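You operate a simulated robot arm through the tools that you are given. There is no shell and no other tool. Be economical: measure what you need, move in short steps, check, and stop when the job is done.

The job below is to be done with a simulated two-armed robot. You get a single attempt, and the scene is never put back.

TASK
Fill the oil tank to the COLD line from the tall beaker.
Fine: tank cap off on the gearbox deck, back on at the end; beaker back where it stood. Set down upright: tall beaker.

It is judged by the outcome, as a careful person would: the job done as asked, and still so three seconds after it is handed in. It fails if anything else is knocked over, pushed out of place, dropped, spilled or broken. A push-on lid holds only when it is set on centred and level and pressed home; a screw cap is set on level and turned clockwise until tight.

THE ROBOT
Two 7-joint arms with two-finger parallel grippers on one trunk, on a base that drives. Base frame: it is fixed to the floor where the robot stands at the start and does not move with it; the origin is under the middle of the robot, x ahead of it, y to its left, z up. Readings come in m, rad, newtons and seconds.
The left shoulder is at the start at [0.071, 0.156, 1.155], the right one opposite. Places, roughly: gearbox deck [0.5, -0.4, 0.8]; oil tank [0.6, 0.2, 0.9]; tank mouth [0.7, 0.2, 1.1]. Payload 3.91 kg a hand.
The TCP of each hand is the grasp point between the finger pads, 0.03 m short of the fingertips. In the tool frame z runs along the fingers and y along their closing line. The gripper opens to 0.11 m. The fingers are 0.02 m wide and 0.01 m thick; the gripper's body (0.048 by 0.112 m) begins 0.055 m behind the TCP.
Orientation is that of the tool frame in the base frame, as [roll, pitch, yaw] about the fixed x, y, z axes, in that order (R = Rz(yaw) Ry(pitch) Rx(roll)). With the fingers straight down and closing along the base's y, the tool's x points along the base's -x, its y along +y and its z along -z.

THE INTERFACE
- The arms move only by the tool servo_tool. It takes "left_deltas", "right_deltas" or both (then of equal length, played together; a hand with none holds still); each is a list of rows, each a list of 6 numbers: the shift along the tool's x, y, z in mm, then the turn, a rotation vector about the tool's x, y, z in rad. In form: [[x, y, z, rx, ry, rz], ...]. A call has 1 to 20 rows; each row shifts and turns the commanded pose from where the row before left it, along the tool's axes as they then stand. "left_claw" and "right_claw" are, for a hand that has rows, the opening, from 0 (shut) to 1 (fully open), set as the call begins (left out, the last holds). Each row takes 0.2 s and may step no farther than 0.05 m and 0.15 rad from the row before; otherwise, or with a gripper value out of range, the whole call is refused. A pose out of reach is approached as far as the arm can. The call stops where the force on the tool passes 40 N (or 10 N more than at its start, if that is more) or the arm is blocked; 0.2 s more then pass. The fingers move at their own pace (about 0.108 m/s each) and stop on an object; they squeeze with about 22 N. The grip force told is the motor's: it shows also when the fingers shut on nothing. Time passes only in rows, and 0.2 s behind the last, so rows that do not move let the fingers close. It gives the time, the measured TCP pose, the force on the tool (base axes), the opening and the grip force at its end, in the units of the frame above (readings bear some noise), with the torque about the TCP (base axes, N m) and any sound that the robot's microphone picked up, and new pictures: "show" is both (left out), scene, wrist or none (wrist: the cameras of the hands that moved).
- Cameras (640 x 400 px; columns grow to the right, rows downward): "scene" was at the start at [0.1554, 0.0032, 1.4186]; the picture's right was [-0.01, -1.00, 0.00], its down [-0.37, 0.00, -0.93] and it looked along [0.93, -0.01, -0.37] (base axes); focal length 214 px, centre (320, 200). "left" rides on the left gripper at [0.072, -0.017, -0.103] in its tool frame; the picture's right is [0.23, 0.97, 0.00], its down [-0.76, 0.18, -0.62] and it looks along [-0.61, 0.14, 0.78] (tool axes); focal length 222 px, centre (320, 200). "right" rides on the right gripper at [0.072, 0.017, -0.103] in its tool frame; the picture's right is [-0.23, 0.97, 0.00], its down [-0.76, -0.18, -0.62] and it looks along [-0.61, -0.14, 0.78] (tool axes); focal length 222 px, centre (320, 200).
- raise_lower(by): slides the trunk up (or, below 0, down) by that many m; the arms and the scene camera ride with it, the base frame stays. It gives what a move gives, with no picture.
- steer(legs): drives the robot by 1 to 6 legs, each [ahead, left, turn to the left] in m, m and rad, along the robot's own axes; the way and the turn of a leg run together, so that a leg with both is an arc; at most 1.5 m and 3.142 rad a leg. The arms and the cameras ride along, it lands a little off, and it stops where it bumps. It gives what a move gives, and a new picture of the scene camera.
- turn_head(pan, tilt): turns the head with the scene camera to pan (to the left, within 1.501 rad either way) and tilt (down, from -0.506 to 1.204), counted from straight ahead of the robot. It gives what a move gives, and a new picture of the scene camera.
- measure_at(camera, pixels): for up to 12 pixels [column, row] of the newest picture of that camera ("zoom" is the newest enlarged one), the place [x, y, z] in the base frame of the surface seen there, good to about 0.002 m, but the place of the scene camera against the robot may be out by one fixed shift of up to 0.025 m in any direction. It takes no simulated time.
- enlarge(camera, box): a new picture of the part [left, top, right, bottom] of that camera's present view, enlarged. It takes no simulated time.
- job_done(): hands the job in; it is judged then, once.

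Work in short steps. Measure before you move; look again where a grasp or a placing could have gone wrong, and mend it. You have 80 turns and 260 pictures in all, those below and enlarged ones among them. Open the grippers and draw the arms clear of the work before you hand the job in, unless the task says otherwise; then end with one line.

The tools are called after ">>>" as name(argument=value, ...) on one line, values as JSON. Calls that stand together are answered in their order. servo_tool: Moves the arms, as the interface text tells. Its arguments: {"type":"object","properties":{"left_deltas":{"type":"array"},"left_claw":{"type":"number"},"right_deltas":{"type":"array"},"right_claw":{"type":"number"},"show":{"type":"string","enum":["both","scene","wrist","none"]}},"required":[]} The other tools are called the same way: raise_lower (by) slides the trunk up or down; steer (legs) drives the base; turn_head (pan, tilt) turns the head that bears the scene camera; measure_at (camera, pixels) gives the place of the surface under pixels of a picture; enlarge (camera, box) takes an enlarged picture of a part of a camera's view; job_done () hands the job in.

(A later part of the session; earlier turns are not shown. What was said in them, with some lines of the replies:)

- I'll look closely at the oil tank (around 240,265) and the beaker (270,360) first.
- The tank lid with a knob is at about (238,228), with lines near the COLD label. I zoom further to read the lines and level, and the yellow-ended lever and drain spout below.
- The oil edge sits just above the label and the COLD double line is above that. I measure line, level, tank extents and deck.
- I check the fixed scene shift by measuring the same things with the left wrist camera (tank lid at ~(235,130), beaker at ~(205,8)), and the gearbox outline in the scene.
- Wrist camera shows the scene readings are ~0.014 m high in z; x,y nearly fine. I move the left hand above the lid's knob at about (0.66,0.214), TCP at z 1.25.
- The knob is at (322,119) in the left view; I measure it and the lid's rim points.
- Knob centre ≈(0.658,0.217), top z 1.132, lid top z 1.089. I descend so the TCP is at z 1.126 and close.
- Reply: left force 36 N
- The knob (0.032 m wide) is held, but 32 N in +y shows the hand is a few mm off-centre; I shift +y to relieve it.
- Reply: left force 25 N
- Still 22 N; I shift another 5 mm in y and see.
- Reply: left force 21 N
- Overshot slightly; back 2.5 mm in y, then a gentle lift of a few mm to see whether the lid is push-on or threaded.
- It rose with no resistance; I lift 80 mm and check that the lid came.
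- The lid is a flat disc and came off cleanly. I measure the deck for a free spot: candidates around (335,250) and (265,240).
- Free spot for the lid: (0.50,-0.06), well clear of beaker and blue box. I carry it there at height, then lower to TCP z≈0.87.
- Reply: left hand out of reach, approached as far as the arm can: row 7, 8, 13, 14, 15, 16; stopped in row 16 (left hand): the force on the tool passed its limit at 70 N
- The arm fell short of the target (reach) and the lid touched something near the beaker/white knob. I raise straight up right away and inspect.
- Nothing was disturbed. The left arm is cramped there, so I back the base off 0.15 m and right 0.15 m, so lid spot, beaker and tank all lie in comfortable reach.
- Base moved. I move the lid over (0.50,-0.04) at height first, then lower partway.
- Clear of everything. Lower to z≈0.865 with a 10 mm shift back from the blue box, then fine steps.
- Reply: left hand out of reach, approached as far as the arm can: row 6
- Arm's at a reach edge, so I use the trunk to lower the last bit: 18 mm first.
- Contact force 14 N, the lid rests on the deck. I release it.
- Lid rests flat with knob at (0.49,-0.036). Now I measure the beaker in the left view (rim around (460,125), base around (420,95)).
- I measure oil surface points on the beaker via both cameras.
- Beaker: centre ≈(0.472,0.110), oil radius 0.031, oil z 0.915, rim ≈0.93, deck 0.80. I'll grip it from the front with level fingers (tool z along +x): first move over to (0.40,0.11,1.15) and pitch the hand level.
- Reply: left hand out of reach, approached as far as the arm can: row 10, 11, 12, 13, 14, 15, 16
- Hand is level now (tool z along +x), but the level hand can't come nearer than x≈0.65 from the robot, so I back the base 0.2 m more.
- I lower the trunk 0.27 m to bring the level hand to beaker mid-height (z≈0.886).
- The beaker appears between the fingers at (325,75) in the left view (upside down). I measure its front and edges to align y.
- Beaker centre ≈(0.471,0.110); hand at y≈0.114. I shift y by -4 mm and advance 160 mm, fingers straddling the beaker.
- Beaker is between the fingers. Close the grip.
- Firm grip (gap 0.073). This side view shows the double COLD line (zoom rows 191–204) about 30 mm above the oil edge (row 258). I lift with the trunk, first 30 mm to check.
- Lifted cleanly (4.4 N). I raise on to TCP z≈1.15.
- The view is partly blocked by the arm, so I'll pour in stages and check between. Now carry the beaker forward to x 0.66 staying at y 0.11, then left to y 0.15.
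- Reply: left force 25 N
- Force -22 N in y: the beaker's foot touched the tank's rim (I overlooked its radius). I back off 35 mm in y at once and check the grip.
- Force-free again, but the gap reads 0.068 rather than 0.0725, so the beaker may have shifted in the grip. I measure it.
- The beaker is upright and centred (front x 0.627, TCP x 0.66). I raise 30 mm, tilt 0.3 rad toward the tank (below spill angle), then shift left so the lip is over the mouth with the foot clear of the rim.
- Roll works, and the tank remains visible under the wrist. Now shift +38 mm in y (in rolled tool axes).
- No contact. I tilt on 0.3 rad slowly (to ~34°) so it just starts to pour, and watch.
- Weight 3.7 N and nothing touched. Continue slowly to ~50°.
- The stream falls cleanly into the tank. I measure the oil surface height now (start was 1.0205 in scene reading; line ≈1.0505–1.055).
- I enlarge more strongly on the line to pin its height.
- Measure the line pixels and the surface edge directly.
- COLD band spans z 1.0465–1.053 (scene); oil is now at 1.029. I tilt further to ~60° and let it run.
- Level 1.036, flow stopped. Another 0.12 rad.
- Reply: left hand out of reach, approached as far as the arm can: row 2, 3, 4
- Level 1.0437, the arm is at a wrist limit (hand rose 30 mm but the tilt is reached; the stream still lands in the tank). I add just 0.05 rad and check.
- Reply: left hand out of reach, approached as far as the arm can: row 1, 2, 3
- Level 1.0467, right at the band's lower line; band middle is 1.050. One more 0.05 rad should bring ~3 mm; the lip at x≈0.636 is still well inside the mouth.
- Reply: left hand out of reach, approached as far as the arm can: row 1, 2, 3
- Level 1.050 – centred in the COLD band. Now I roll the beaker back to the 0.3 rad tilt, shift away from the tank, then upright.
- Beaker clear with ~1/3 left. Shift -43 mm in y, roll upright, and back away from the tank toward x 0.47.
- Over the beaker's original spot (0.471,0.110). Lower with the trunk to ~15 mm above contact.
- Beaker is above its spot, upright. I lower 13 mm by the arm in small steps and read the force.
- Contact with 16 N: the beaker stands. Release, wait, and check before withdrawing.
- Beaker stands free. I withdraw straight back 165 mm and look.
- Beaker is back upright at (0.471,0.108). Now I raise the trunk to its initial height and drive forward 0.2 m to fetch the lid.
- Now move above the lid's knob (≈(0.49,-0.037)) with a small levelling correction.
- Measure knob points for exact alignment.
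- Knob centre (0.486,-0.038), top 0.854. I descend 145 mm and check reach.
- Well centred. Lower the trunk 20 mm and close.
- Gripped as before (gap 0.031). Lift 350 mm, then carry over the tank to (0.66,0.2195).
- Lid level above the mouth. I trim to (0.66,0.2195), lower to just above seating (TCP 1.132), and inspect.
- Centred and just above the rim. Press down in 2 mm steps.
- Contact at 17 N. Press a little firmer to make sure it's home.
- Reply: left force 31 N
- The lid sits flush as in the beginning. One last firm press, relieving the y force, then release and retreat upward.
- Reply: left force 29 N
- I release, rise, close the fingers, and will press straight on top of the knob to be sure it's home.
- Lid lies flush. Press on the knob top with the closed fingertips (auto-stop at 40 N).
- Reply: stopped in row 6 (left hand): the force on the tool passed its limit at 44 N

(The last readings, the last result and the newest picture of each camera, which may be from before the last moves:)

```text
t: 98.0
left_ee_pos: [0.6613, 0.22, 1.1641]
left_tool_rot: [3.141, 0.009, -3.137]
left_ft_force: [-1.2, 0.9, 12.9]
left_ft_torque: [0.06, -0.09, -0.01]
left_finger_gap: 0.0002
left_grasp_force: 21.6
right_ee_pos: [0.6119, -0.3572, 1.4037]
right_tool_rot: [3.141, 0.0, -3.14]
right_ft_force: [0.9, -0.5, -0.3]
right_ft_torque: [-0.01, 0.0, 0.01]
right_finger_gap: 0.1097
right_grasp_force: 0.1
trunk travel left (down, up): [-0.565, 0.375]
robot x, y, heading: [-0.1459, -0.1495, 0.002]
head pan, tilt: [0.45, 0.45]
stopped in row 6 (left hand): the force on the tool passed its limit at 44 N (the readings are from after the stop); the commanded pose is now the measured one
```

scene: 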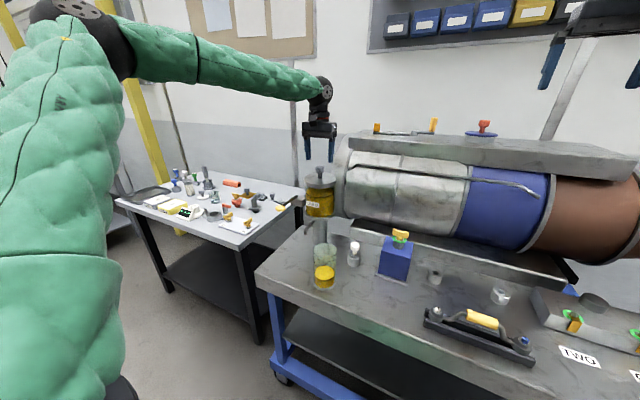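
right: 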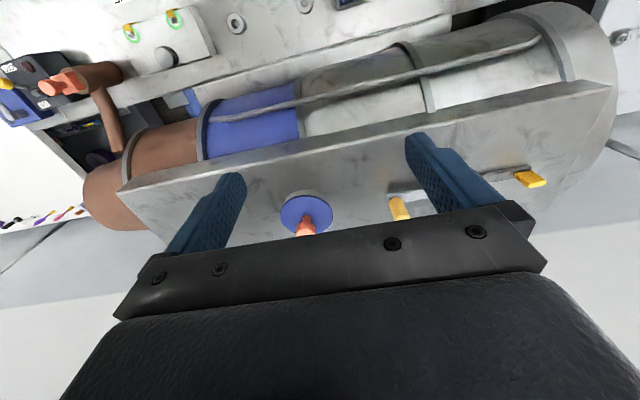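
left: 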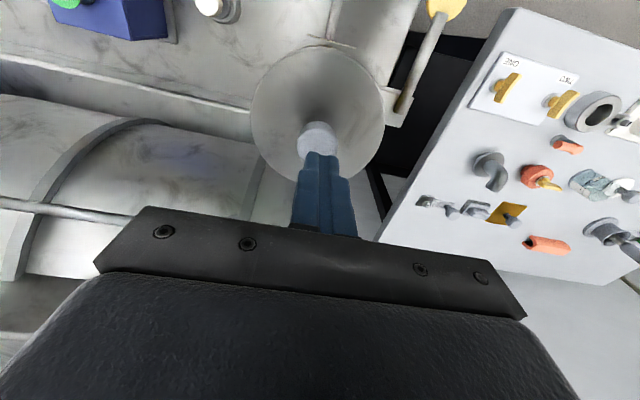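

Pressed home with 44 N. Now I retreat up, open the gripper and pull the arm back, then inspect all.

>>> servo_tool(left_deltas=[[0, 0, -20, 0, 0, 0], [0, 0, -35, 0, 0, 0], [0, 0, -40, 0, 0, 0], [0, 0, -40, 0, 0, 0], [20, 20, -30, 0, 0, 0], [25, 25, -20, 0, 0, 0], [25, 25, 0, 0, 0, 0], [25, 25, 0, 0, 0, 0], [0, 0, 0, 0, 0, 0]], left_claw=0, show="wrist")

>>> servo_tool(left_deltas=[[0, 0, 0, 0, 0, 0], [0, 0, 0, 0, 0, 0], [0, 0, 0, 0, 0, 0]], left_claw=1)

>>> enlarge(camera="scene", box=[300, 160, 340, 220])

>>> enlarge(camera="scene", box=[250, 150, 430, 310])

```text
t: 100.0
left_ee_pos: [0.5651, 0.3144, 1.3471]
left_tool_rot: [3.14, 0.008, -3.139]
left_ft_force: [-0.1, -1.5, -0.3]
left_ft_torque: [0.01, 0.0, 0.0]
left_finger_gap: 0.0
left_grasp_force: 22.5
right_ee_pos: [0.6127, -0.3588, 1.4023]
right_tool_rot: [3.139, -0.001, -3.138]
right_ft_force: [0.2, 0.1, 0.6]
right_ft_torque: [0.01, 0.04, 0.01]
right_finger_gap: 0.1103
right_grasp_force: 0.0
trunk travel left (down, up): [-0.565, 0.375]
robot x, y, heading: [-0.1441, -0.1513, 0.001]
head pan, tilt: [0.45, 0.45]
```

left: 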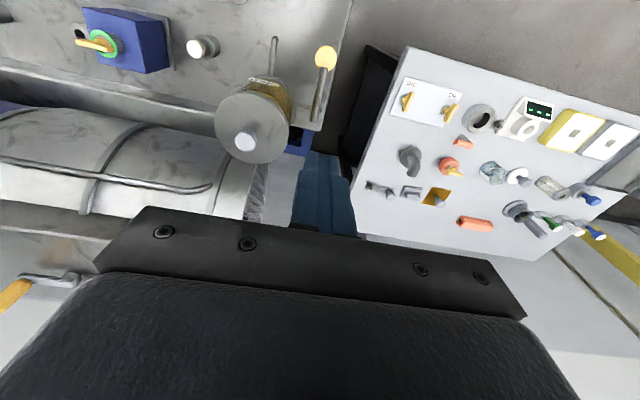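

```text
t: 100.8
left_ee_pos: [0.5628, 0.3157, 1.3475]
left_tool_rot: [-3.141, 0.008, -3.138]
left_ft_force: [0.2, 0.4, -0.1]
left_ft_torque: [-0.02, -0.01, 0.03]
left_finger_gap: 0.1099
left_grasp_force: 0.0
right_ee_pos: [0.6121, -0.3574, 1.4037]
right_tool_rot: [-3.141, -0.001, -3.139]
right_ft_force: [0.3, -0.1, 0.6]
right_ft_torque: [-0.04, -0.01, -0.01]
right_finger_gap: 0.1102
right_grasp_force: 0.2
trunk travel left (down, up): [-0.565, 0.375]
robot x, y, heading: [-0.1474, -0.1465, 0.004]
head pan, tilt: [0.45, 0.45]
```

scene: 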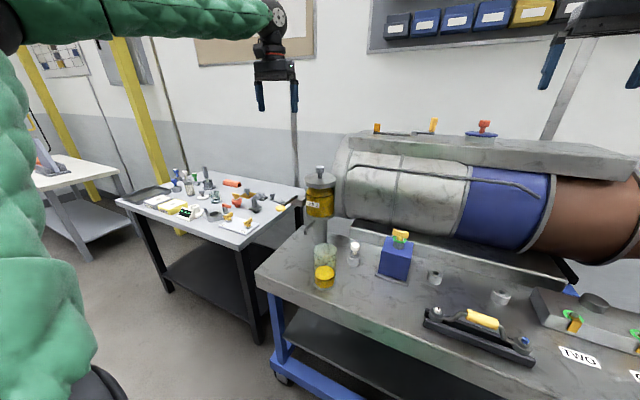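
left: 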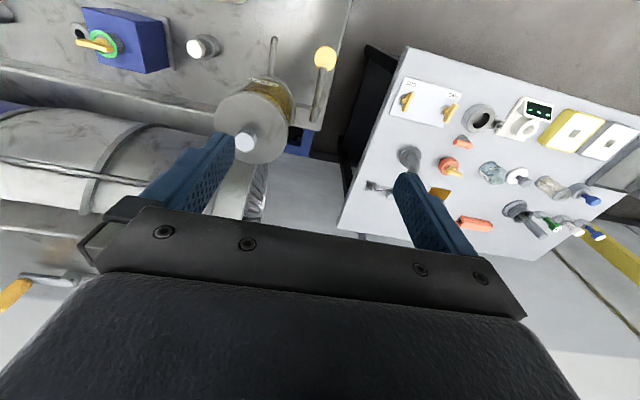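

```text
6.67 times, centred on (320, 190) of scene
```

zoom: 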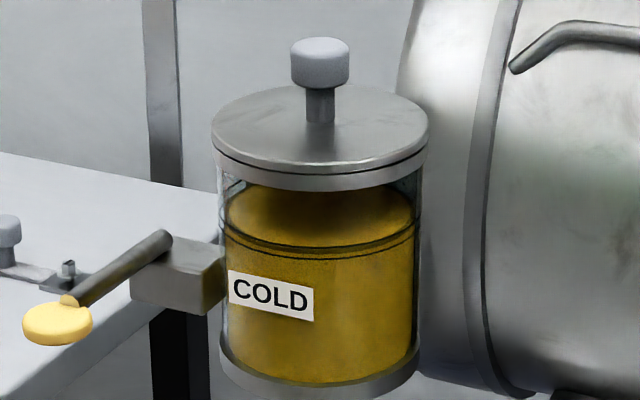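

```text
2.50 times, centred on (340, 230) of scene
```

zoom: 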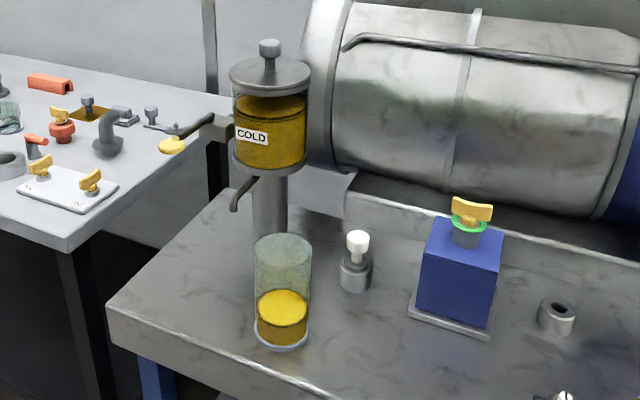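

The oil stands in the COLD band, the lid is seated and pressed home, and the beaker stands upright in its place. Nothing is spilled on the deck, and the grippers are open and clear, so I hand the job in.

>>> job_done()

```text
The job is handed in.
```

The oil tank is filled to the COLD line and its cap is back on and pressed home. The tall beaker stands upright where it was, and I saw no spill or anything moved out of place.
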